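You operate a simulated robot arm through the tools that you are given. There is no shell and no other tool.

The job below is to be done with a simulated robot arm. You get a single attempt, and the scene is never put back.

TASK
Clear the brown carrier's field on the demagnetiser, then check its metal on the metal tester.
Fine: hold the field key till 0 mT shows; press the metal key with the carrier docked; it stays in the tester's dock; the other steel carrier is left alone.

It is judged by the outcome, as a careful person would: the job done as asked, and still so three seconds after it is handed in. It fails if anything else is knocked over, pushed out of place, dropped, spilled or broken.

THE ROBOT
A 7-joint arm with a two-finger gripper, fixed in place. Base frame: the origin is on the floor under the middle of its stand, x ahead of it, y to its left, z up; the work surface is at about z = 900. Lengths are in mm, angles in rad, forces in N, time in s.
With the tool pointing down near the work surface it reaches from about 340 to 760 mm from the base axis. Its first joint turns from -2.496 to 2.496 rad. Payload 2.45 kg.
The TCP is the grasp point between the finger pads, 26 mm short of the fingertips. In the tool frame z runs along the fingers and y along their closing line. The gripper opens to 96 mm; its body begins 69 mm behind the TCP.
Orientation is that of the tool frame in the base frame, as [roll, pitch, yaw] about the fixed x, y, z axes, in that order (R = Rz(yaw) Ry(pitch) Rx(roll)). With the fingers straight down and closing along the base's y, the tool's x points along the base's -x, its y along +y and its z along -z.

THE INTERFACE
- The arm moves only by the tool apply_moves. Its argument "targets" is one flat list of numbers, 7 for each row, row after row: the turn, a rotation vector about the tool's x, y, z in units of 6 degrees (1.0 is 6 degrees), then the shift along the tool's x, y, z in units of 50 mm (1.0 is 50 mm), then the opening in per cent of the stroke, from 0 (shut) to 100 (fully open). In form: [ax, ay, az, x, y, z, claw, ax, ay, az, x, y, z, claw, ...]. A call has 1 to 20 rows; each row shifts and turns the commanded pose from where the row before left it, along the tool's axes as they then stand. A call with a number of a shift or a turn outside -1 to 1 is refused whole. A row lasts 0.2 s, in which the tool goes at most 50 mm and 0.15 rad; a call with a longer step from one row to the next is refused whole, and so is a gripper value outside its range. Where a pose cannot be reached the arm comes as near as it can. A force on the tool above 40 N (or 10 N above the force at the start of the call, whichever is more), or a blocked arm, ends the call early, and 0.2 s more pass. The fingers move at their own pace (about 50 mm/s each) and stop on an object; they squeeze with about 33 N. The grip force told is the motor's: it shows also when the fingers shut on nothing. Time passes only in rows, and 0.2 s behind the last, so rows that do not move let the fingers close. It gives the time, the measured TCP pose, the force on the tool (base axes), the opening and the grip force at its end, in the units of the frame above (readings bear some noise), with the torque about the TCP (base axes, N m) and any sound that the robot's microphone picked up.
- Cameras (640 x 400 px; columns grow to the right, rows downward): "scene" is fixed at [50.3, -650.2, 1495.6]; the picture's right is [0.72, -0.70, 0.00], its down [-0.56, -0.57, -0.60] and it looks along [0.42, 0.43, -0.80] (base axes); focal length 311 px, centre (320, 200). "wrist" rides on the gripper at [82, 3, -98] in the tool frame; the picture's right is [-0.04, 1.00, 0.00], its down [-0.73, -0.03, -0.68] and it looks along [-0.68, -0.03, 0.73] (tool axes); focal length 256 px, centre (320, 200). There is no depth. A picture from a camera that has moved, and an enlarged one, comes with that camera's place and axes in the base frame and with its lens.
- get_image(camera): a new picture of that camera. The clock stands still meanwhile.
- raise_lower(by): slides the trunk up (or, below 0, down) by that many mm; the arm rides with it, the base frame stays. It gives what a move gives, with no picture.
- inspect(camera, box): a new picture of the part [left, top, right, bottom] of that camera's present view, enlarged. The clock stands still meanwhile.
- close_job(): hands the job in; it is judged then, once.

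Places have to be worked out from the pictures, the camera data and where the tool is seen. Open the gripper and draw the arm clear of the work before you hand the job in, unless the task says otherwise.

The tools are called after "Request:" as name(argument=value, ...) on one line, values as JSON. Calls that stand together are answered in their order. apply_moves: Moves the arm, as the interface text tells. Its arguments: {"type":"object","properties":{"targets":{"type":"array","items":{"type":"number"}}},"required":["targets"]} The other tools are called the same way: raise_lower (by) moves the trunk up or down; get_image (camera) takes a picture; inspect (camera, box) takes an enlarged picture of a part of a camera's view; close_job () hands the job in.

At the start:

```text
clock: 0.0
position: [184.5, -361.0, 1235.5]
orientation: [-3.14, 0.001, 3.14]
contact_force: [0.3, 0.1, 0.0]
moment: [0.0, -0.01, 0.01]
opening: 95.9
finger_force: 0.1
trunk travel left (down, up): [-575.0, 65.0]
```

scene: 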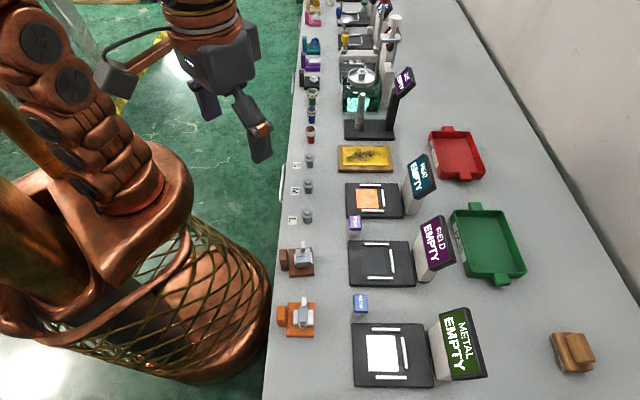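
wrist: 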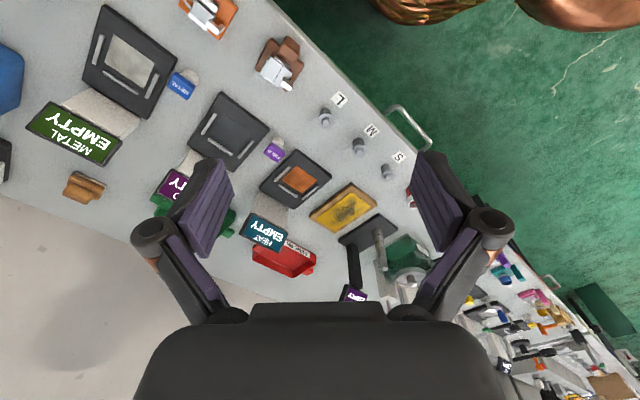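

The first pictures show two carriers near the bench's front edge, and metal, field and heat stations. I take enlarged views to tell the brown from the other carrier and to see the stations' details.

Request:
inspect(camera="scene", box=[260, 200, 420, 400])

Request:
inspect(camera="scene", box=[340, 180, 500, 400])

Request:
inspect(camera="wrist", box=[0, 0, 320, 200])

```text
2.00 times, centred on (340, 300) of scene
camera zoom: at [50.3, -650.2, 1495.6], right [0.72, -0.7, 0.0], down [-0.56, -0.57, -0.6], along [0.42, 0.43, -0.8], focal length 621 px, centre (280, 0)
```

zoom: 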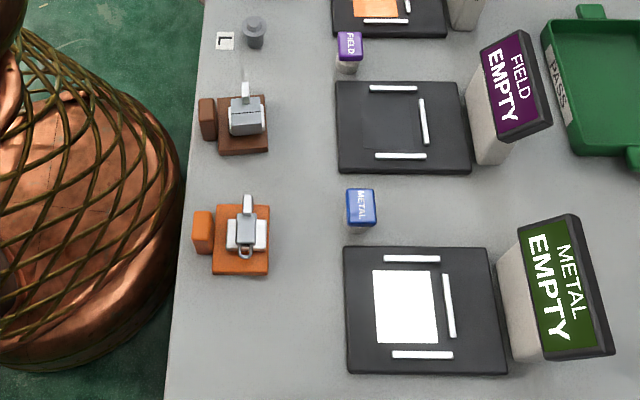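

```text
1.82 times, centred on (420, 290) of scene
camera zoom: at [50.3, -650.2, 1495.6], right [0.72, -0.7, 0.0], down [-0.56, -0.57, -0.6], along [0.42, 0.43, -0.8], focal length 565 px, centre (138, 36)
```

zoom: 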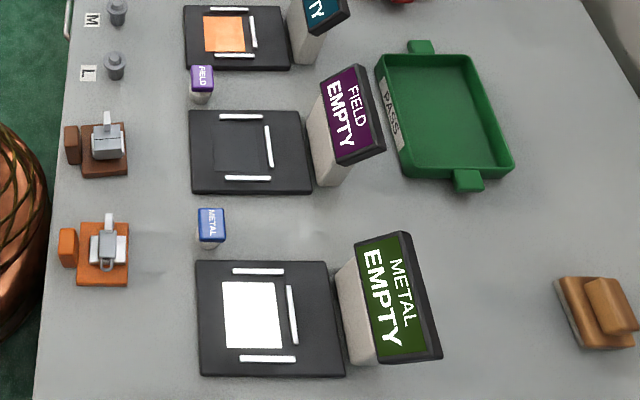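

```text
2.00 times, centred on (160, 100) of wrist
camera zoom: at [102.4, -357.6, 1333.8], right [0.04, 1.0, 0.0], down [0.73, -0.03, 0.68], along [0.68, -0.03, -0.73], focal length 512 px, centre (640, 400)
```

zoom: 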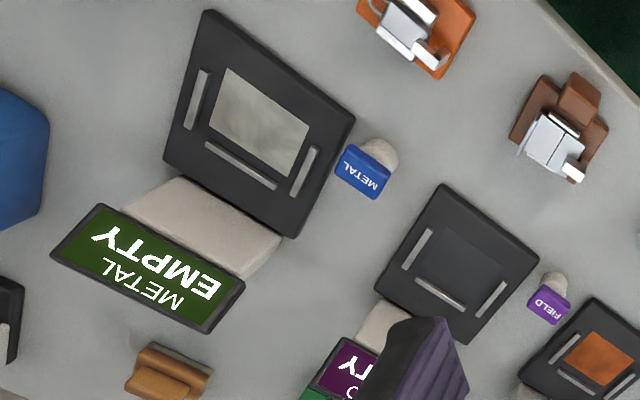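

Two carriers (brown and orange) and a tan block further back could be confused, so I zoom closely on each.

Request:
inspect(camera="scene", box=[270, 230, 330, 280])

Request:
inspect(camera="scene", box=[270, 285, 330, 345])

Request:
inspect(camera="scene", box=[530, 320, 610, 380])

Request:
inspect(camera="wrist", box=[160, 0, 320, 100])

Request:
inspect(camera="scene", box=[340, 205, 460, 295])

Request:
inspect(camera="scene", box=[340, 285, 500, 395])

```text
8.00 times, centred on (300, 255) of scene
camera zoom: at [50.3, -650.2, 1495.6], right [0.72, -0.7, 0.0], down [-0.56, -0.57, -0.6], along [0.42, 0.43, -0.8], focal length 2485 px, centre (480, -240)
```

zoom: 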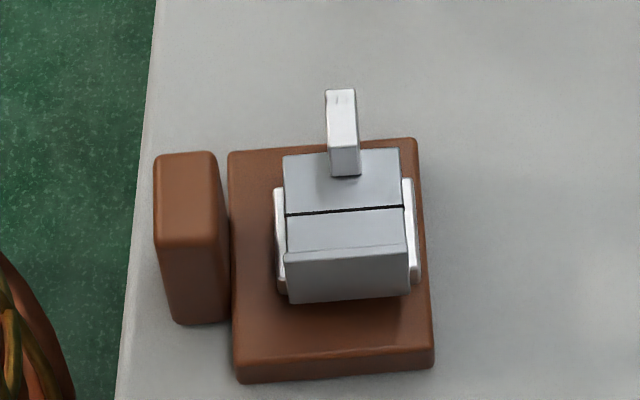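

```text
6.67 times, centred on (300, 315) of scene
camera zoom: at [50.3, -650.2, 1495.6], right [0.72, -0.7, 0.0], down [-0.56, -0.57, -0.6], along [0.42, 0.43, -0.8], focal length 2071 px, centre (453, -567)
```

zoom: 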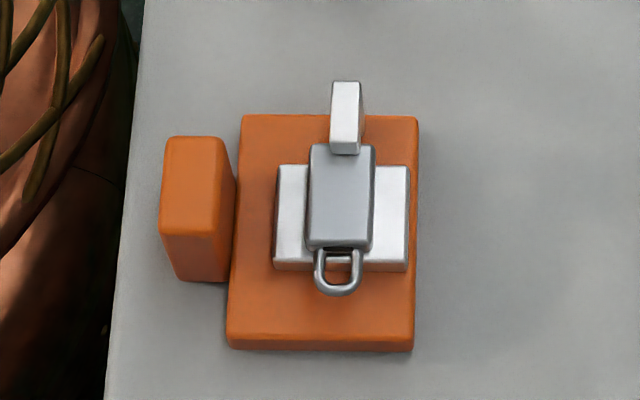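

```text
6.67 times, centred on (570, 350) of scene
camera zoom: at [50.3, -650.2, 1495.6], right [0.72, -0.7, 0.0], down [-0.56, -0.57, -0.6], along [0.42, 0.43, -0.8], focal length 2071 px, centre (-1347, -800)
```

zoom: 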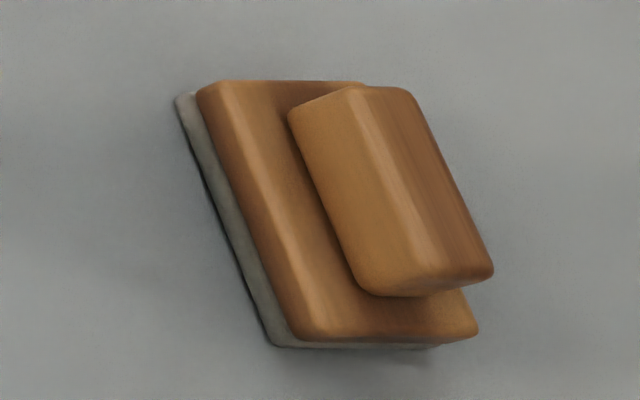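

```text
4.00 times, centred on (240, 50) of wrist
camera zoom: at [102.4, -357.6, 1333.8], right [0.04, 1.0, 0.0], down [0.73, -0.03, 0.68], along [0.68, -0.03, -0.73], focal length 1024 px, centre (640, 800)
```

zoom: 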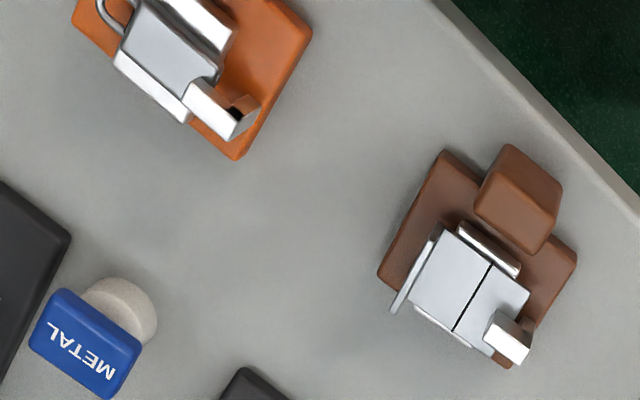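

```text
4.44 times, centred on (400, 250) of scene
camera zoom: at [50.3, -650.2, 1495.6], right [0.72, -0.7, 0.0], down [-0.56, -0.57, -0.6], along [0.42, 0.43, -0.8], focal length 1381 px, centre (-36, -22)
```

zoom: 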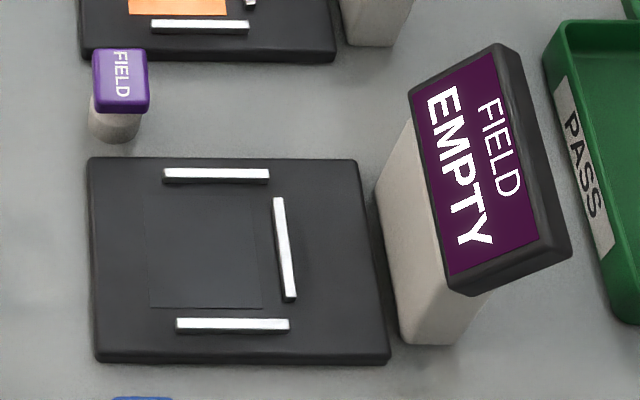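

```text
3.64 times, centred on (420, 340) of scene
camera zoom: at [50.3, -650.2, 1495.6], right [0.72, -0.7, 0.0], down [-0.56, -0.57, -0.6], along [0.42, 0.43, -0.8], focal length 1130 px, centre (-44, -309)
```

zoom: 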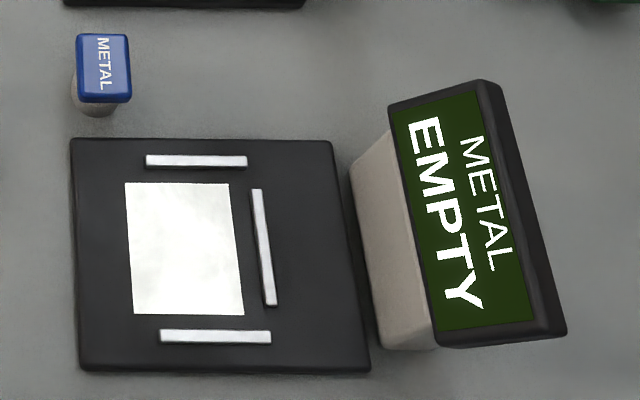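

The brown carrier lies near the edge with its plate centre at about (220, -420), turned about 5° from the bench line. Its grip block is at about (194, -399) and roughly 942 high. I turn the tool so the fingers close along the bench line and lower to about 1095.

Request:
apply_moves(targets=[0, 0, 1, 0, 0, 0.4, 100, 0, 0, 1, 0, 0, 0.4, 100, 0, 0, 1, 0, 0, 0.4, 100, 0, 0, 1, 0, 0, 0.4, 100, 0, 0, 1, 0, 0, 0.4, 100, 0, 0, 1, 0, 0, 0.4, 100, 0, 0, 0.58, 0, 0, 0.4, 100, 0, 0, 0, -0.63, -0.466, 0, 100, 0, 0, 0, 0, 0, 0, 100])

```text
clock: 2.0
position: [193.9, -398.1, 1096.8]
orientation: [-3.141, -0.001, 2.451]
contact_force: [1.0, 0.6, 0.1]
moment: [-0.01, 0.03, -0.02]
opening: 96.1
finger_force: 0.1
trunk travel left (down, up): [-575.0, 65.0]
```

The tool is at (194, -398, 1097) with yaw 2.451, as wanted. I take pictures to refine where the handle block is.

Request:
get_image(camera="wrist")

Request:
get_image(camera="scene")

Request:
inspect(camera="wrist", box=[220, 20, 420, 145])

```text
taken
camera wrist: at [132.4, -344.9, 1193.2], right [0.67, 0.74, 0.0], down [0.55, -0.49, 0.68], along [0.51, -0.45, -0.73], focal length 256 px, centre (320, 200)
```

wrist: 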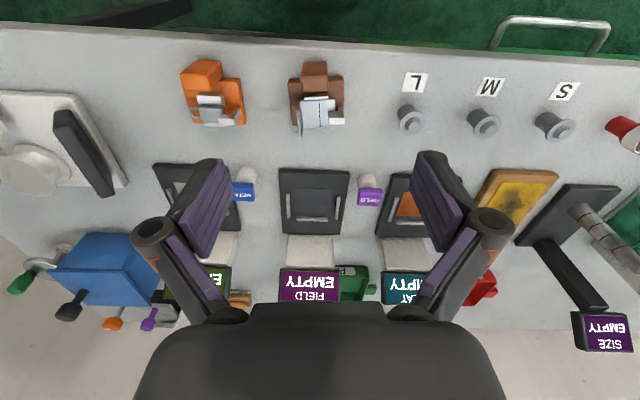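

```text
taken
```

scene: 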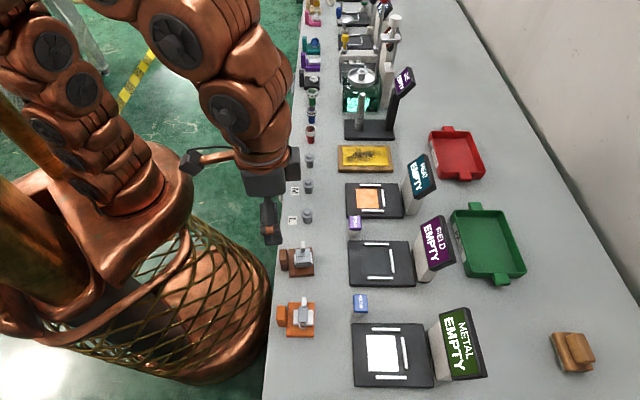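

```text
3.20 times, centred on (320, 82) of wrist
camera zoom: at [132.4, -344.9, 1193.2], right [0.67, 0.74, 0.0], down [0.55, -0.49, 0.68], along [0.51, -0.45, -0.73], focal length 819 px, centre (320, 576)
```

zoom: 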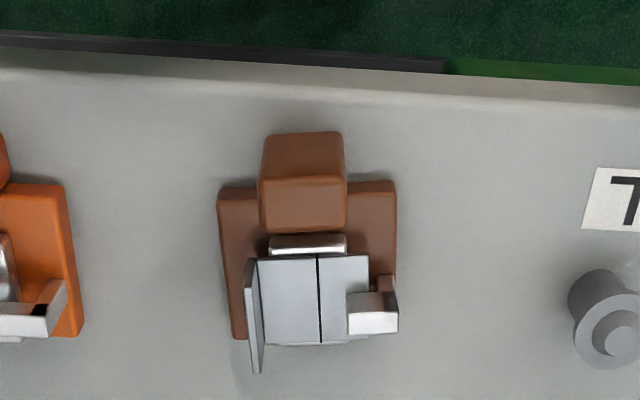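

The handle block shows about 14 × 24 mm, centred roughly 6 mm off in tool y and 1 mm in tool x, with its top near z 943–946. I correct this, narrow the opening to 60 % and lower to about 997 for a check.

Request:
apply_moves(targets=[0, 0, 0, -0.02, -0.12, 0, 60, 0, 0, 0, 0, 0, 0.5, 60, 0, 0, 0, 0, 0, 0.5, 60, 0, 0, 0, 0, 0, 0.5, 60, 0, 0, 0, 0, 0, 0.5, 60, 0, 0, 0, 0, 0, 0, 60])

Request:
get_image(camera="wrist")

Request:
inspect(camera="scene", box=[230, 190, 350, 290])

```text
clock: 3.4
position: [191.4, -403.3, 997.6]
orientation: [-3.14, 0.0, 2.45]
contact_force: [-0.3, -0.7, 0.1]
moment: [0.03, -0.03, 0.0]
opening: 57.4
finger_force: 0.0
trunk travel left (down, up): [-575.0, 65.0]
```

```text
taken
camera wrist: at [129.1, -349.2, 1093.8], right [0.67, 0.74, 0.0], down [0.55, -0.49, 0.68], along [0.51, -0.45, -0.73], focal length 256 px, centre (320, 200)
```

wrist: 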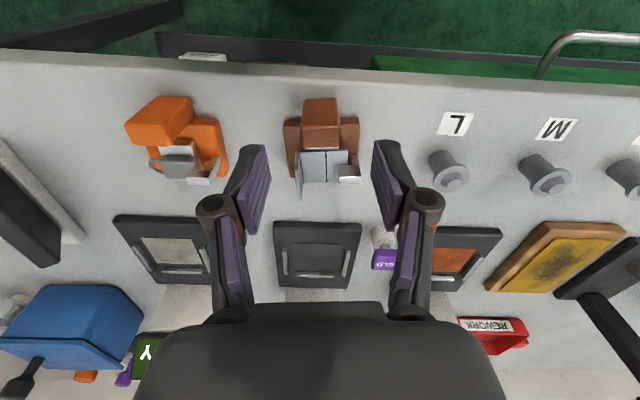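

```text
4.00 times, centred on (290, 240) of scene
camera zoom: at [50.3, -650.2, 1495.6], right [0.72, -0.7, 0.0], down [-0.56, -0.57, -0.6], along [0.42, 0.43, -0.8], focal length 1243 px, centre (440, 40)
```

zoom: 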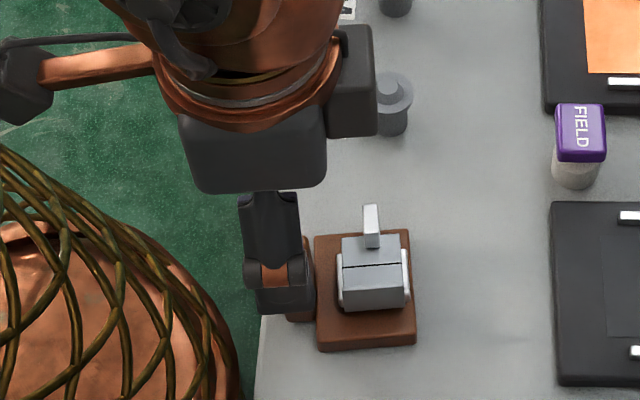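

I zoom on the handle between the fingers to check centring before going lower.

Request:
inspect(camera="wrist", box=[240, 80, 400, 180])

```text
4.00 times, centred on (320, 130) of wrist
camera zoom: at [129.1, -349.2, 1093.8], right [0.67, 0.74, 0.0], down [0.55, -0.49, 0.68], along [0.51, -0.45, -0.73], focal length 1024 px, centre (320, 480)
```

zoom: 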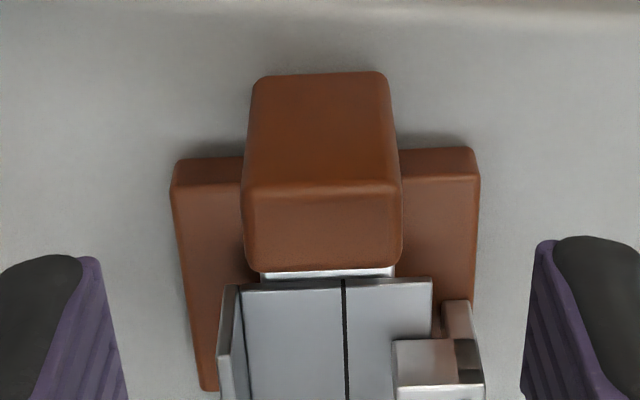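

The handle is centred in y and within 2 mm in x; its plate looks about 12 mm thick, so the tips must stay above about 914. I lower 55 mm to TCP z ≈ 942 and check before closing.

Request:
apply_moves(targets=[0, 0, 0, -0.01, 0, 0.4, 60, 0, 0, 0, 0, 0, 0.4, 60, 0, 0, 0, 0, 0, 0.3, 60, 0, 0, 0, 0, 0, 0, 60])

Request:
get_image(camera="wrist")

Request:
inspect(camera="scene", box=[250, 220, 350, 290])

Request:
inspect(camera="wrist", box=[220, 80, 420, 205])

```text
clock: 4.4
position: [190.6, -404.7, 940.0]
orientation: [3.139, 0.0, 2.45]
contact_force: [0.4, 0.7, 0.4]
moment: [0.0, 0.0, 0.02]
opening: 57.6
finger_force: 0.0
trunk travel left (down, up): [-575.0, 65.0]
```

```text
taken
camera wrist: at [129.9, -350.3, 1038.4], right [0.67, 0.74, 0.0], down [0.55, -0.49, 0.68], along [0.51, -0.45, -0.73], focal length 256 px, centre (320, 200)
```

wrist: 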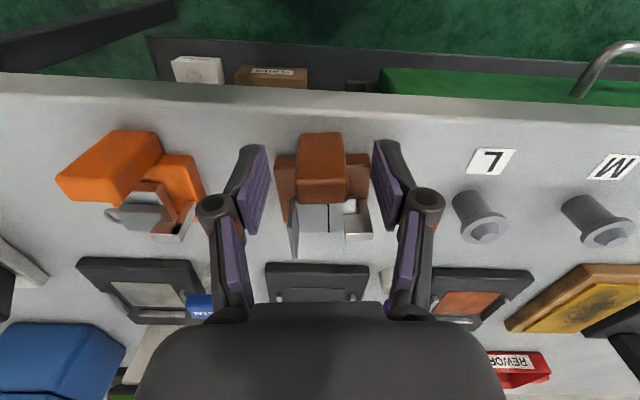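

```text
5.71 times, centred on (300, 255) of scene
camera zoom: at [50.3, -650.2, 1495.6], right [0.72, -0.7, 0.0], down [-0.56, -0.57, -0.6], along [0.42, 0.43, -0.8], focal length 1775 px, centre (434, -114)
```

zoom: 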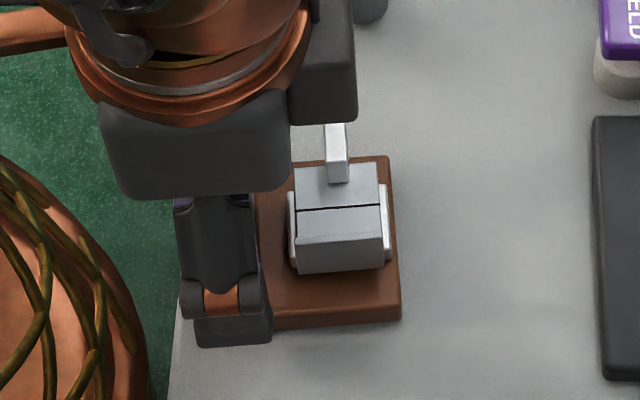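

```text
3.20 times, centred on (320, 142) of wrist
camera zoom: at [129.9, -350.3, 1038.4], right [0.67, 0.74, 0.0], down [0.55, -0.49, 0.68], along [0.51, -0.45, -0.73], focal length 819 px, centre (320, 384)
```

zoom: 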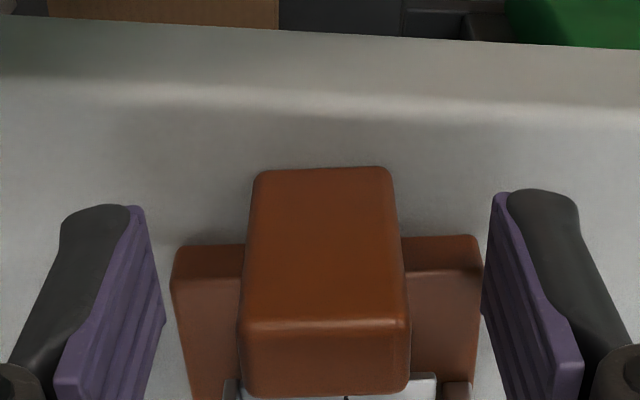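

The tips are level with the handle's lower part and just above the plate, and the handle is centred. I close the gripper on it.

Request:
apply_moves(targets=[0, 0, 0, 0, 0, 0, 40, 0, 0, 0, 0, 0, 0, 20, 0, 0, 0, 0, 0, 0, 0, 0, 0, 0, 0, 0, 0, 0, 0, 0, 0, 0, 0, 0, 0, 0, 0, 0, 0, 0, 0, 0])

Request:
inspect(camera="wrist", box=[220, 80, 420, 205])

```text
clock: 5.8
position: [192.2, -403.3, 941.7]
orientation: [3.141, 0.001, 2.451]
contact_force: [0.1, 0.5, 1.5]
moment: [-0.02, 0.01, 0.03]
opening: 25.2
finger_force: 32.4
trunk travel left (down, up): [-575.0, 65.0]
```

```text
3.20 times, centred on (320, 142) of wrist
camera zoom: at [129.9, -350.2, 1038.5], right [0.67, 0.74, 0.0], down [0.55, -0.49, 0.68], along [0.51, -0.45, -0.73], focal length 819 px, centre (320, 384)
```

zoom: 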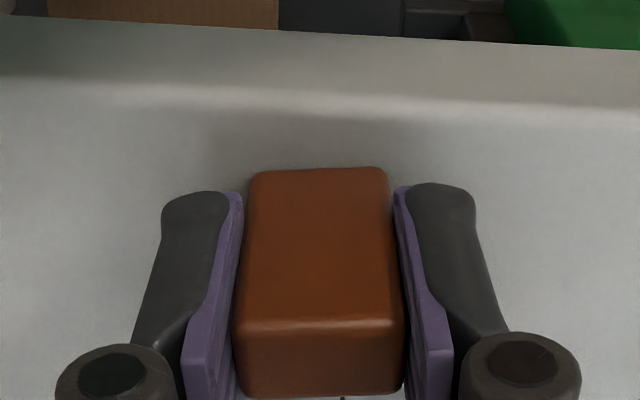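

The gripper holds at 25.2 mm with 32 N, so the handle is gripped. I lift gently by 20 mm and check the load and tilt.

Request:
apply_moves(targets=[0, 0, 0, 0, 0, -0.1, 0, 0, 0, 0, 0, 0, -0.15, 0, 0, 0, 0, 0, 0, -0.15, 0, 0, 0, 0, 0, 0, 0, 0])

Request:
get_image(camera="wrist")

Request:
inspect(camera="scene", box=[250, 220, 350, 290])

```text
clock: 6.8
position: [192.0, -403.9, 960.5]
orientation: [3.139, -0.001, 2.453]
contact_force: [0.5, -0.1, -0.8]
moment: [0.02, 0.02, -0.02]
opening: 25.4
finger_force: 33.0
trunk travel left (down, up): [-575.0, 65.0]
```

```text
taken
camera wrist: at [130.2, -350.1, 1058.4], right [0.67, 0.74, 0.0], down [0.55, -0.49, 0.68], along [0.51, -0.45, -0.73], focal length 256 px, centre (320, 200)
```

wrist: 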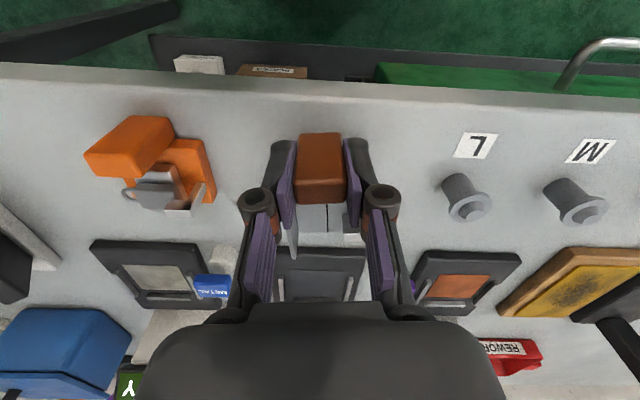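

```text
5.71 times, centred on (300, 255) of scene
camera zoom: at [50.3, -650.2, 1495.6], right [0.72, -0.7, 0.0], down [-0.56, -0.57, -0.6], along [0.42, 0.43, -0.8], focal length 1775 px, centre (434, -114)
```

zoom: 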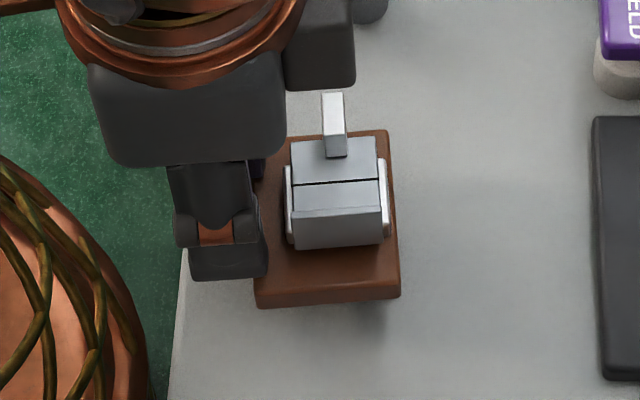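

The carrier lifts level and is light. I raise it further, turn it square with the bench (about 5.4°), and carry it halfway toward the field dock to look at the dock from above.

Request:
apply_moves(targets=[0, 0, 0.45, 0, 0, -0.4, 0, 0, 0, 0.45, 0, 0, -0.4, 0, 0, 0, 0, -0.3, 0.1, 0, 0, 0, 0, 0, -0.4, 0.09, 0, 0, 0, 0, 0, -0.4, 0, 0, 0, 0, 0, 0, -0.4, 0, 0, 0, 0, 0, 0, 0, 0, 0, 0])

Request:
get_image(camera="wrist")

Request:
get_image(camera="scene")

```text
clock: 8.4
position: [251.5, -449.2, 1000.4]
orientation: [-3.141, 0.0, 2.358]
contact_force: [0.0, 0.0, -1.5]
moment: [0.07, 0.03, 0.03]
opening: 25.5
finger_force: 32.5
trunk travel left (down, up): [-575.0, 65.0]
```

```text
taken
camera wrist: at [195.3, -390.7, 1098.4], right [0.73, 0.68, 0.0], down [0.5, -0.54, 0.68], along [0.46, -0.5, -0.73], focal length 256 px, centre (320, 200)
```

wrist: 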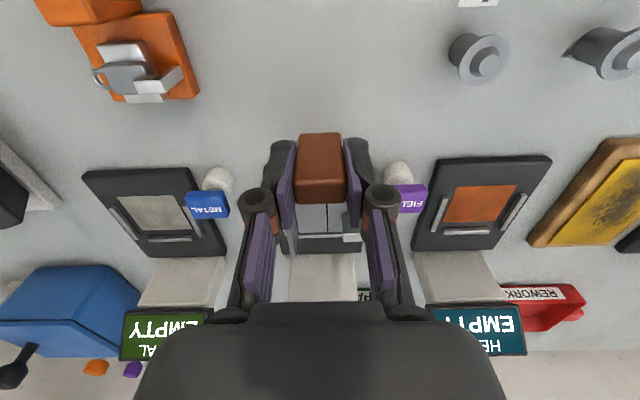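

```text
taken
```

scene: 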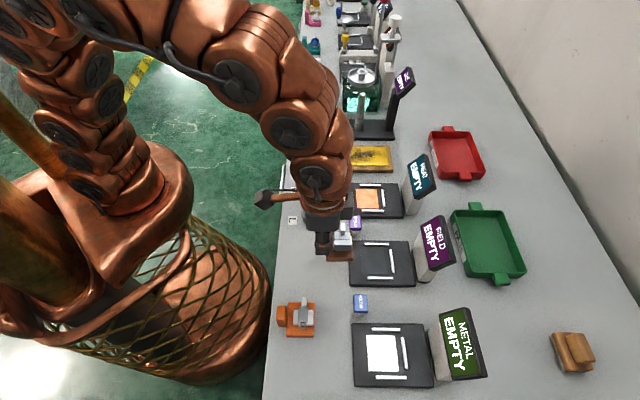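

The hand hides the field dock in the wrist view, so I zoom on the scene view, and on the neighbouring docks in the wrist view to get the docks' exact angle.

Request:
inspect(camera="scene", box=[300, 200, 460, 300])

Request:
inspect(camera="wrist", box=[70, 150, 240, 260])

Request:
inspect(camera="wrist", box=[380, 145, 560, 260])

Request:
inspect(camera="wrist", box=[240, 120, 400, 250])

```text
4.00 times, centred on (380, 250) of scene
camera zoom: at [50.3, -650.2, 1495.6], right [0.72, -0.7, 0.0], down [-0.56, -0.57, -0.6], along [0.42, 0.43, -0.8], focal length 1243 px, centre (80, 0)
```

zoom: 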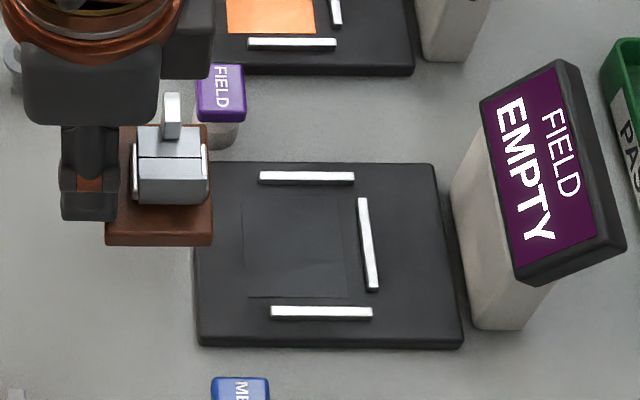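

```text
3.64 times, centred on (155, 205) of wrist
camera zoom: at [195.3, -390.7, 1098.4], right [0.73, 0.68, 0.0], down [0.5, -0.54, 0.68], along [0.46, -0.5, -0.73], focal length 931 px, centre (920, 182)
```

zoom: 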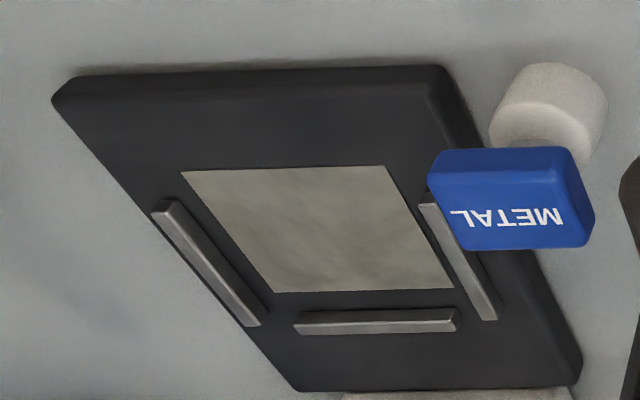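

```text
3.48 times, centred on (470, 202) of wrist
camera zoom: at [195.3, -390.7, 1098.4], right [0.73, 0.68, 0.0], down [0.5, -0.54, 0.68], along [0.46, -0.5, -0.73], focal length 890 px, centre (-202, 191)
```

zoom: 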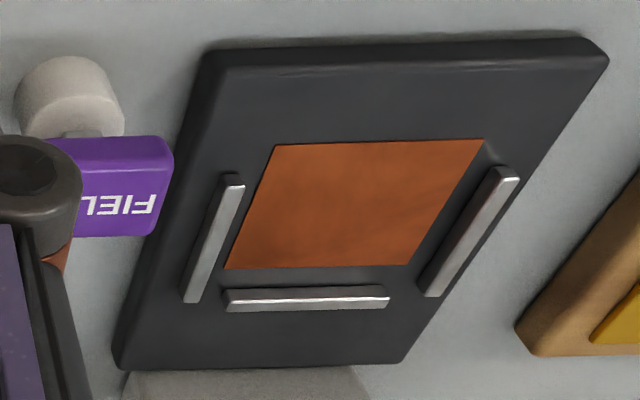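

```text
3.08 times, centred on (320, 185) of wrist
camera zoom: at [195.3, -390.7, 1098.4], right [0.73, 0.68, 0.0], down [0.5, -0.54, 0.68], along [0.46, -0.5, -0.73], focal length 788 px, centre (320, 246)
```

zoom: 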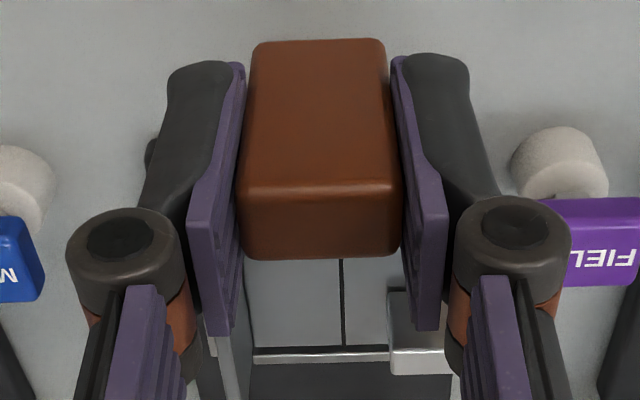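

The docks look square with the tool to within about 1°, but my scene- and wrist-based estimates of the field dock's place along the bench differ by several mm. I raise a little and step sideways (-y) so that the wrist camera sees the field dock unobstructed.

Request:
apply_moves(targets=[0, 0, 0, 0, 0, -0.4, 0, 0, 0, 0, 0, -0.2, -0.3, 0, 0, 0, 0, 0, -0.5, 0, 0, 0, 0, 0, 0, -0.5, 0, 0, 0, 0, 0, 0, -0.5, 0, 0, 0, 0, 0, 0, -0.5, 0, 0, 0, 0, 0, 0, -0.3, 0, 0, 0, 0, 0, 0, 0, 0, 0])

Request:
get_image(camera="wrist")

Request:
inspect(camera="wrist", box=[360, 120, 540, 260])

Request:
inspect(camera="wrist", box=[180, 120, 330, 260])

```text
clock: 10.2
position: [163.2, -538.1, 1036.0]
orientation: [-3.141, -0.001, 2.356]
contact_force: [0.6, -0.1, -0.8]
moment: [0.0, 0.02, 0.0]
opening: 25.2
finger_force: 32.7
trunk travel left (down, up): [-575.0, 65.0]
```

```text
taken
camera wrist: at [107.4, -479.0, 1133.6], right [0.73, 0.68, 0.0], down [0.5, -0.54, 0.68], along [0.46, -0.5, -0.73], focal length 256 px, centre (320, 200)
```

wrist: 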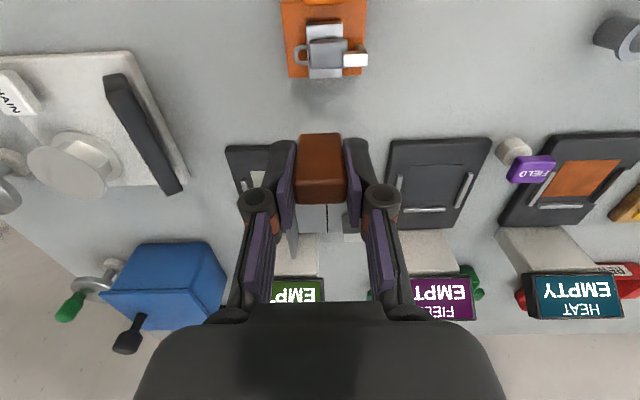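

```text
2.86 times, centred on (450, 190) of wrist
camera zoom: at [107.4, -479.0, 1133.6], right [0.73, 0.68, 0.0], down [0.5, -0.54, 0.68], along [0.46, -0.5, -0.73], focal length 731 px, centre (-51, 229)
```

zoom: 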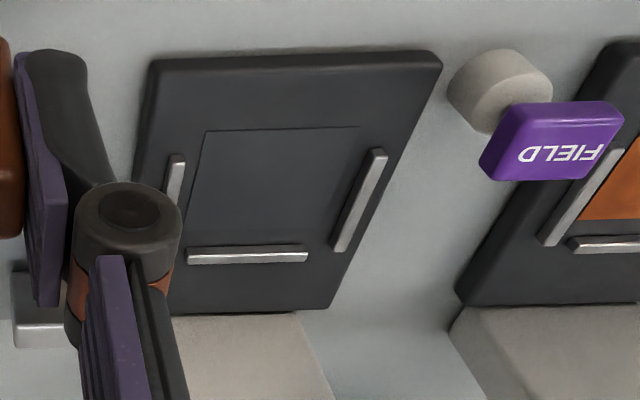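

```text
2.86 times, centred on (255, 190) of wrist
camera zoom: at [107.4, -479.0, 1133.6], right [0.73, 0.68, 0.0], down [0.5, -0.54, 0.68], along [0.46, -0.5, -0.73], focal length 731 px, centre (506, 229)
```

zoom: 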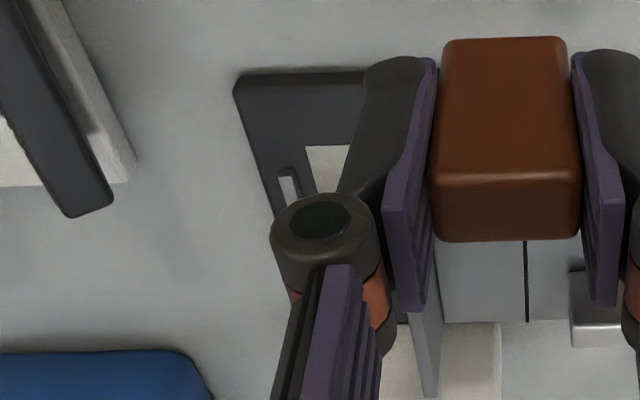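

From here the field pad measures 57 × 51 mm with its centre at about n = 602 (across the bench) and s = -145 (along it), and the scene view agrees once its offset is corrected. I carry the carrier over the field dock, staying about 85 mm above it.

Request:
apply_moves(targets=[0, 0, 0, 0, 0.4, 0, 0, 0, 0, 0, 0, 0.5, 0, 0, 0, 0, 0, 0, 0.5, 0, 0, 0, 0, 0, 0, 0.5, 0, 0, 0, 0, 0, 0, 0.5, 0, 0, 0, 0, 0, -0.5, 0, 0, 0, 0, 0, 0, -0.5, 0, 0, 0, 0, 0, 0, -0.49, 0, 0, 0, 0, 0, 0, 0, 0, 0, 0])

Request:
get_image(camera="wrist")

Request:
inspect(camera="scene", box=[310, 180, 470, 290])

```text
clock: 12.2
position: [301.0, -505.8, 1036.2]
orientation: [3.14, -0.001, 2.358]
contact_force: [-0.2, 0.3, 0.2]
moment: [0.04, 0.04, -0.01]
opening: 25.4
finger_force: 32.5
trunk travel left (down, up): [-575.0, 65.0]
```

```text
taken
camera wrist: at [245.4, -446.9, 1134.0], right [0.73, 0.68, 0.0], down [0.5, -0.54, 0.68], along [0.46, -0.5, -0.73], focal length 256 px, centre (320, 200)
```

wrist: 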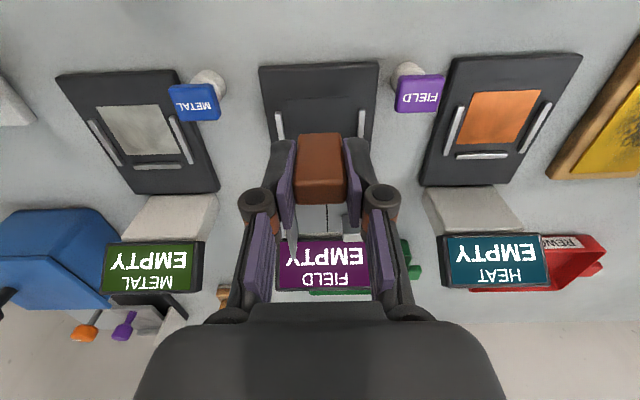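

```text
3.64 times, centred on (390, 235) of scene
camera zoom: at [50.3, -650.2, 1495.6], right [0.72, -0.7, 0.0], down [-0.56, -0.57, -0.6], along [0.42, 0.43, -0.8], focal length 1130 px, centre (66, 73)
```

zoom: 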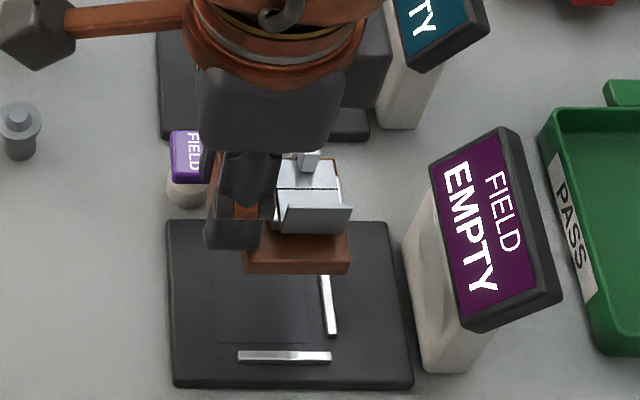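

The TCP is at n 570.5, s -144.8 as planned. I zoom in the wrist view to check the dock's near edge and rail ends against the held carrier.

Request:
inspect(camera="wrist", box=[240, 50, 400, 150])

Request:
inspect(camera="wrist", box=[50, 60, 230, 200])

Request:
inspect(camera="wrist", box=[240, 120, 400, 250])

```text
4.00 times, centred on (320, 100) of wrist
camera zoom: at [245.4, -446.9, 1134.0], right [0.73, 0.68, 0.0], down [0.5, -0.54, 0.68], along [0.46, -0.5, -0.73], focal length 1024 px, centre (320, 600)
```

zoom: 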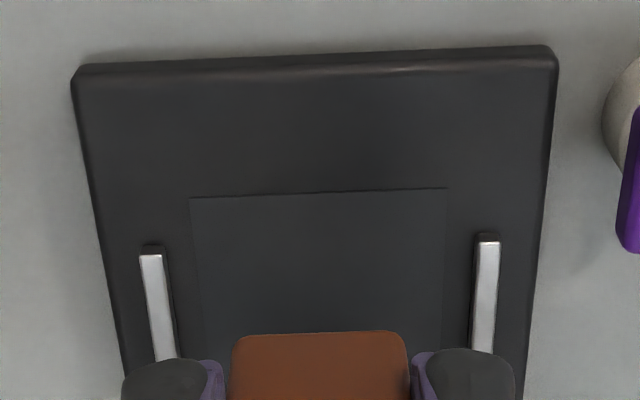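

```text
2.86 times, centred on (140, 130) of wrist
camera zoom: at [245.4, -446.9, 1134.0], right [0.73, 0.68, 0.0], down [0.5, -0.54, 0.68], along [0.46, -0.5, -0.73], focal length 731 px, centre (834, 400)
```

zoom: 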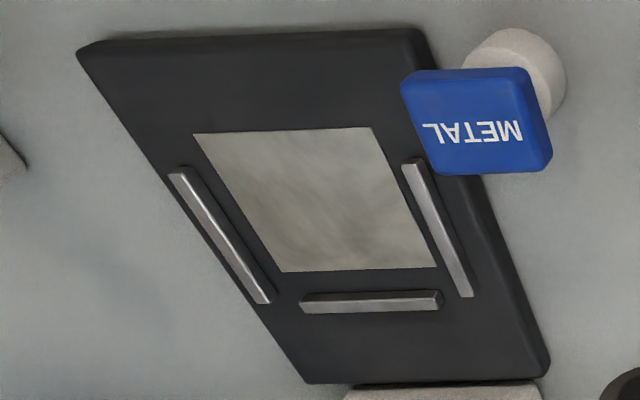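

```text
3.08 times, centred on (320, 185) of wrist
camera zoom: at [245.4, -446.9, 1134.0], right [0.73, 0.68, 0.0], down [0.5, -0.54, 0.68], along [0.46, -0.5, -0.73], focal length 788 px, centre (320, 246)
```

zoom: 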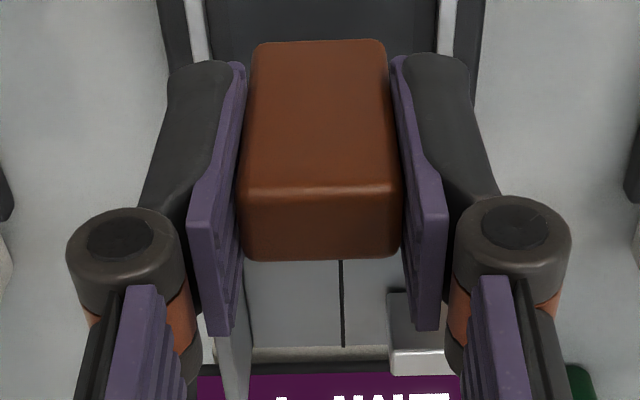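

The carrier is within about 1–1.5 mm of the dock's centre line and square with it. I shift 1.5 mm in -y and lower to about 5 mm above contact.

Request:
apply_moves(targets=[0, 0, 0, 0, -0.03, 0.3, 0, 0, 0, 0, 0, 0, 0.4, 0, 0, 0, 0, 0, 0, 0.4, 0, 0, 0, 0, 0, 0, 0.3, 0, 0, 0, 0, 0, 0, 0.2, 0, 0, 0, 0, 0, 0, 0, 0])

Request:
inspect(camera="scene", box=[340, 200, 460, 300])

Request:
get_image(camera="wrist")

```text
clock: 13.6
position: [300.3, -507.0, 955.4]
orientation: [-3.141, 0.001, 2.356]
contact_force: [-1.4, 1.1, -1.1]
moment: [0.02, 0.03, -0.03]
opening: 25.3
finger_force: 33.6
trunk travel left (down, up): [-575.0, 65.0]
```

```text
4.00 times, centred on (400, 250) of scene
camera zoom: at [50.3, -650.2, 1495.6], right [0.72, -0.7, 0.0], down [-0.56, -0.57, -0.6], along [0.42, 0.43, -0.8], focal length 1243 px, centre (0, 0)
```

zoom: 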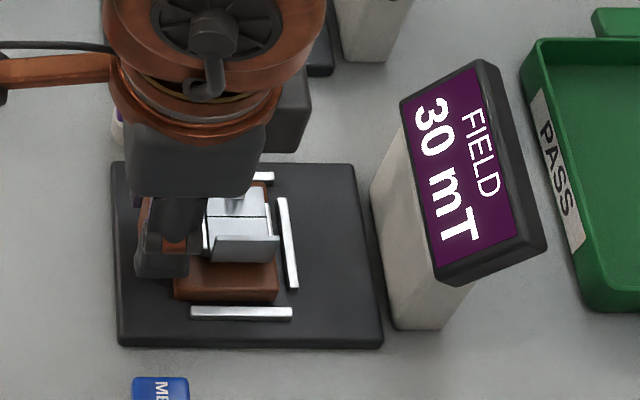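

```text
taken
camera wrist: at [243.1, -447.9, 1053.6], right [0.73, 0.68, 0.0], down [0.5, -0.54, 0.68], along [0.46, -0.5, -0.73], focal length 256 px, centre (320, 200)
```

wrist: 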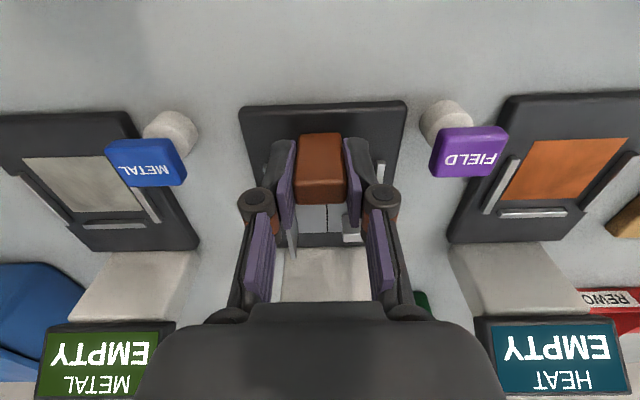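

The display already reads 30 mT and the plate sits inside the rails with gaps on all sides. I lower in small steps to feel the contact.

Request:
apply_moves(targets=[0, 0, 0, 0, 0, 0.04, 0, 0, 0, 0, 0, 0, 0.03, 0, 0, 0, 0, 0, 0, 0, 0])

Request:
inspect(camera="scene", box=[360, 230, 420, 285])

```text
clock: 14.4
position: [299.2, -507.5, 953.5]
orientation: [3.139, -0.001, 2.356]
contact_force: [-0.3, -0.4, 1.1]
moment: [-0.09, -0.09, 0.02]
opening: 25.5
finger_force: 33.3
trunk travel left (down, up): [-575.0, 65.0]
```

```text
7.27 times, centred on (390, 258) of scene
camera zoom: at [50.3, -650.2, 1495.6], right [0.72, -0.7, 0.0], down [-0.56, -0.57, -0.6], along [0.42, 0.43, -0.8], focal length 2259 px, centre (-189, -218)
```

zoom: 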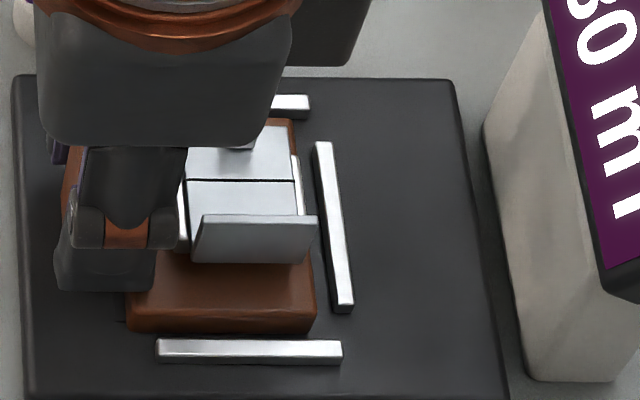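

The vertical force and moment changed slightly, so contact is starting. I lower 1.5 mm more and read again.

Request:
apply_moves(targets=[0, 0, 0, 0, 0, 0.03, 0, 0, 0, 0, 0, 0, 0, 0])

```text
clock: 15.0
position: [299.3, -507.3, 952.7]
orientation: [3.141, 0.005, 2.355]
contact_force: [0.5, 1.1, 21.6]
moment: [0.11, 0.0, 0.01]
opening: 25.2
finger_force: 33.2
trunk travel left (down, up): [-575.0, 65.0]
```

There is 21.6 N upward, so the carrier is seated on the dock. I ease up 1 mm and open the fingers a little.

Request:
apply_moves(targets=[0, 0, 0, 0, 0, -0.02, 0, 0, 0, 0, 0, 0, 0, 28, 0, 0, 0, 0, 0, 0, 36, 0, 0, 0, 0, 0, 0, 45, 0, 0, 0, 0, 0, 0, 45])

Request:
inspect(camera="wrist", box=[220, 80, 420, 205])

Request:
inspect(camera="scene", box=[340, 200, 460, 300])

```text
clock: 16.2
position: [299.7, -507.7, 952.2]
orientation: [-3.141, 0.0, 2.355]
contact_force: [-1.3, 0.2, 0.4]
moment: [0.02, 0.03, -0.01]
opening: 43.1
finger_force: 0.0
trunk travel left (down, up): [-575.0, 65.0]
```

```text
3.20 times, centred on (320, 142) of wrist
camera zoom: at [243.2, -447.9, 1049.4], right [0.73, 0.68, 0.0], down [0.5, -0.54, 0.68], along [0.46, -0.5, -0.73], focal length 819 px, centre (320, 384)
```

zoom: 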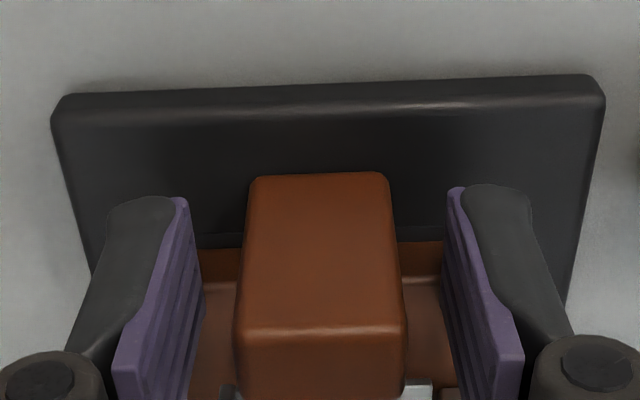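

```text
4.00 times, centred on (400, 250) of scene
camera zoom: at [50.3, -650.2, 1495.6], right [0.72, -0.7, 0.0], down [-0.56, -0.57, -0.6], along [0.42, 0.43, -0.8], focal length 1243 px, centre (0, 0)
```

zoom: 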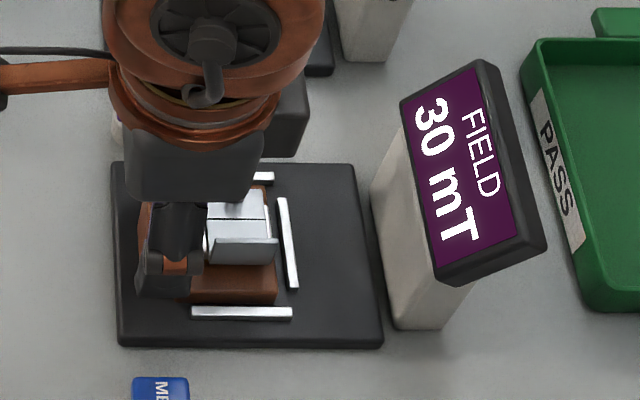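

The carrier is released in the field dock and the display still reads 30 mT. I rise straight up 90 mm, close the fingers and move to above the FIELD key, which I triangulate at about n 563, s -69, cap top near z 940.

Request:
apply_moves(targets=[0, 0, 0, 0, 0, -0.3, 45, 0, 0, 0, 0, 0, -0.5, 45, 0, 0, 0, 0, 0, -0.5, 45, 0, 0, 0, 0, 0, -0.5, 45, 0, 0, 0, 0, 0.4, 0, 0, 0, 0, 0, 0, 0.4, 0, 0, 0, 0, 0, 0, 0.4, 0, 0, 0, 0, 0, 0.1, 0.3, 0, 0, 0, 0, 0, 0, 0, 0, 0])

Request:
get_image(camera="wrist")

Request:
inspect(camera="scene", box=[320, 180, 480, 300])

Request:
inspect(camera="wrist", box=[220, 40, 420, 165])

```text
clock: 18.2
position: [349.3, -449.8, 1041.2]
orientation: [3.141, -0.001, 2.357]
contact_force: [1.6, 0.2, 0.0]
moment: [0.0, -0.01, 0.01]
opening: 0.1
finger_force: 28.2
trunk travel left (down, up): [-575.0, 65.0]
```

```text
taken
camera wrist: at [293.0, -391.8, 1139.4], right [0.73, 0.68, 0.0], down [0.5, -0.54, 0.68], along [0.46, -0.5, -0.73], focal length 256 px, centre (320, 200)
```

wrist: 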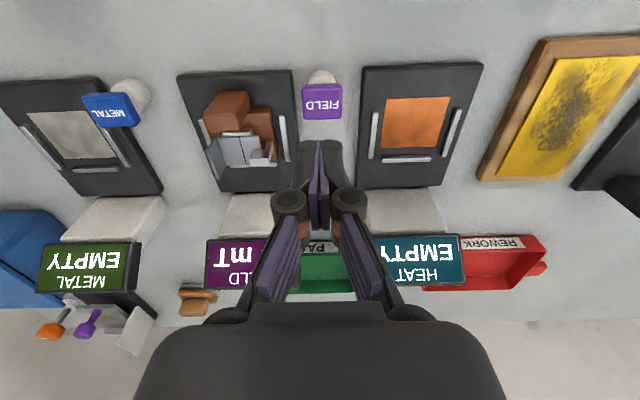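

```text
3.33 times, centred on (400, 240) of scene
camera zoom: at [50.3, -650.2, 1495.6], right [0.72, -0.7, 0.0], down [-0.56, -0.57, -0.6], along [0.42, 0.43, -0.8], focal length 1036 px, centre (53, 67)
```

zoom: 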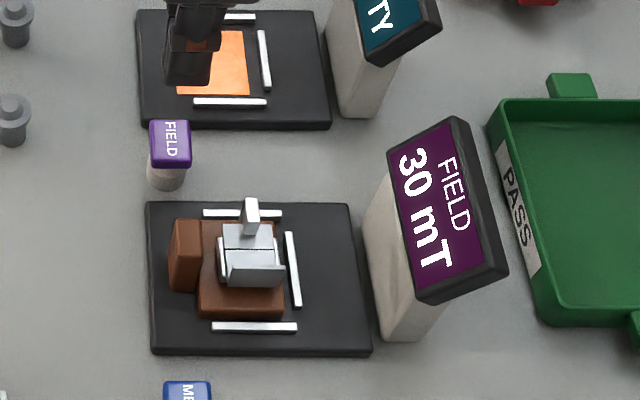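

```text
3.20 times, centred on (320, 102) of wrist
camera zoom: at [293.0, -391.8, 1139.4], right [0.73, 0.68, 0.0], down [0.5, -0.54, 0.68], along [0.46, -0.5, -0.73], focal length 819 px, centre (320, 512)
```

zoom: 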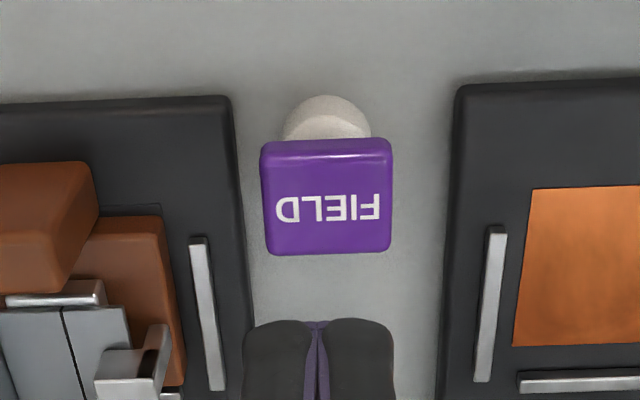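

The carrier sits properly in the dock, and the FIELD key's cap (about 31 × 24 mm) lies directly below the closed fingertips. I lower to about 10 mm above the cap, then look again.

Request:
apply_moves(targets=[0, 0, 0, 0, 0.02, 0.4, 0, 0, 0, 0, 0, 0, 0.4, 0, 0, 0, 0, 0, 0, 0.4, 0, 0, 0, 0, 0, 0, 0.1, 0, 0, 0, 0, 0, 0, 0, 0])

Request:
inspect(camera="scene", box=[320, 190, 400, 250])

Request:
inspect(camera="wrist", box=[220, 90, 420, 215])

```text
clock: 19.4
position: [349.4, -451.3, 977.0]
orientation: [3.141, 0.0, 2.356]
contact_force: [0.0, 0.3, -0.2]
moment: [-0.03, 0.0, 0.02]
opening: 0.2
finger_force: 28.2
trunk travel left (down, up): [-575.0, 65.0]
```

```text
6.67 times, centred on (360, 220) of scene
camera zoom: at [50.3, -650.2, 1495.6], right [0.72, -0.7, 0.0], down [-0.56, -0.57, -0.6], along [0.42, 0.43, -0.8], focal length 2071 px, centre (53, 67)
```

zoom: 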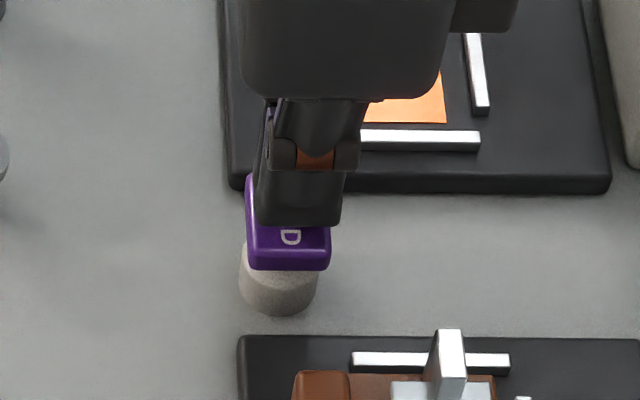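

```text
3.20 times, centred on (320, 152) of wrist
camera zoom: at [293.8, -391.3, 1074.5], right [0.73, 0.68, 0.0], down [0.5, -0.54, 0.68], along [0.46, -0.5, -0.73], focal length 819 px, centre (320, 352)
```

zoom: 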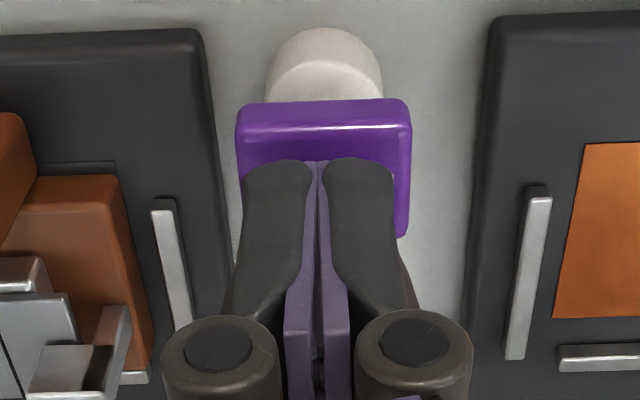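

The tips are squarely over the cap. I lower in small steps until I feel contact.

Request:
apply_moves(targets=[0, 0, 0, 0, 0, 0.1, 0, 0, 0, 0, 0, 0, 0.06, 0, 0, 0, 0, 0, 0, 0, 0])

Request:
inspect(camera="scene", box=[320, 180, 480, 300])

```text
clock: 20.2
position: [349.2, -450.4, 969.5]
orientation: [-3.141, 0.0, 2.357]
contact_force: [0.2, -0.4, -0.4]
moment: [0.0, 0.04, 0.0]
opening: 0.0
finger_force: 27.9
trunk travel left (down, up): [-575.0, 65.0]
```

```text
3.33 times, centred on (400, 240) of scene
camera zoom: at [50.3, -650.2, 1495.6], right [0.72, -0.7, 0.0], down [-0.56, -0.57, -0.6], along [0.42, 0.43, -0.8], focal length 1036 px, centre (53, 67)
```

zoom: 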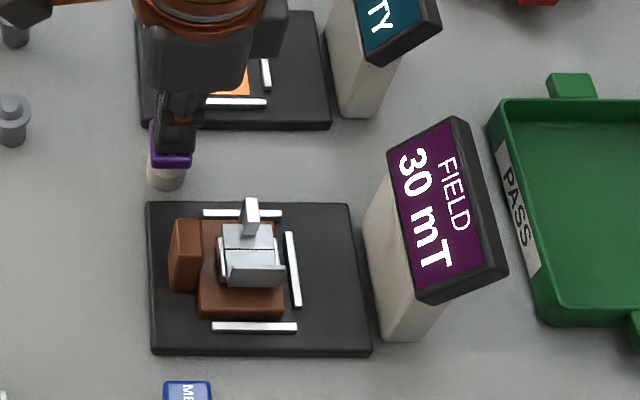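

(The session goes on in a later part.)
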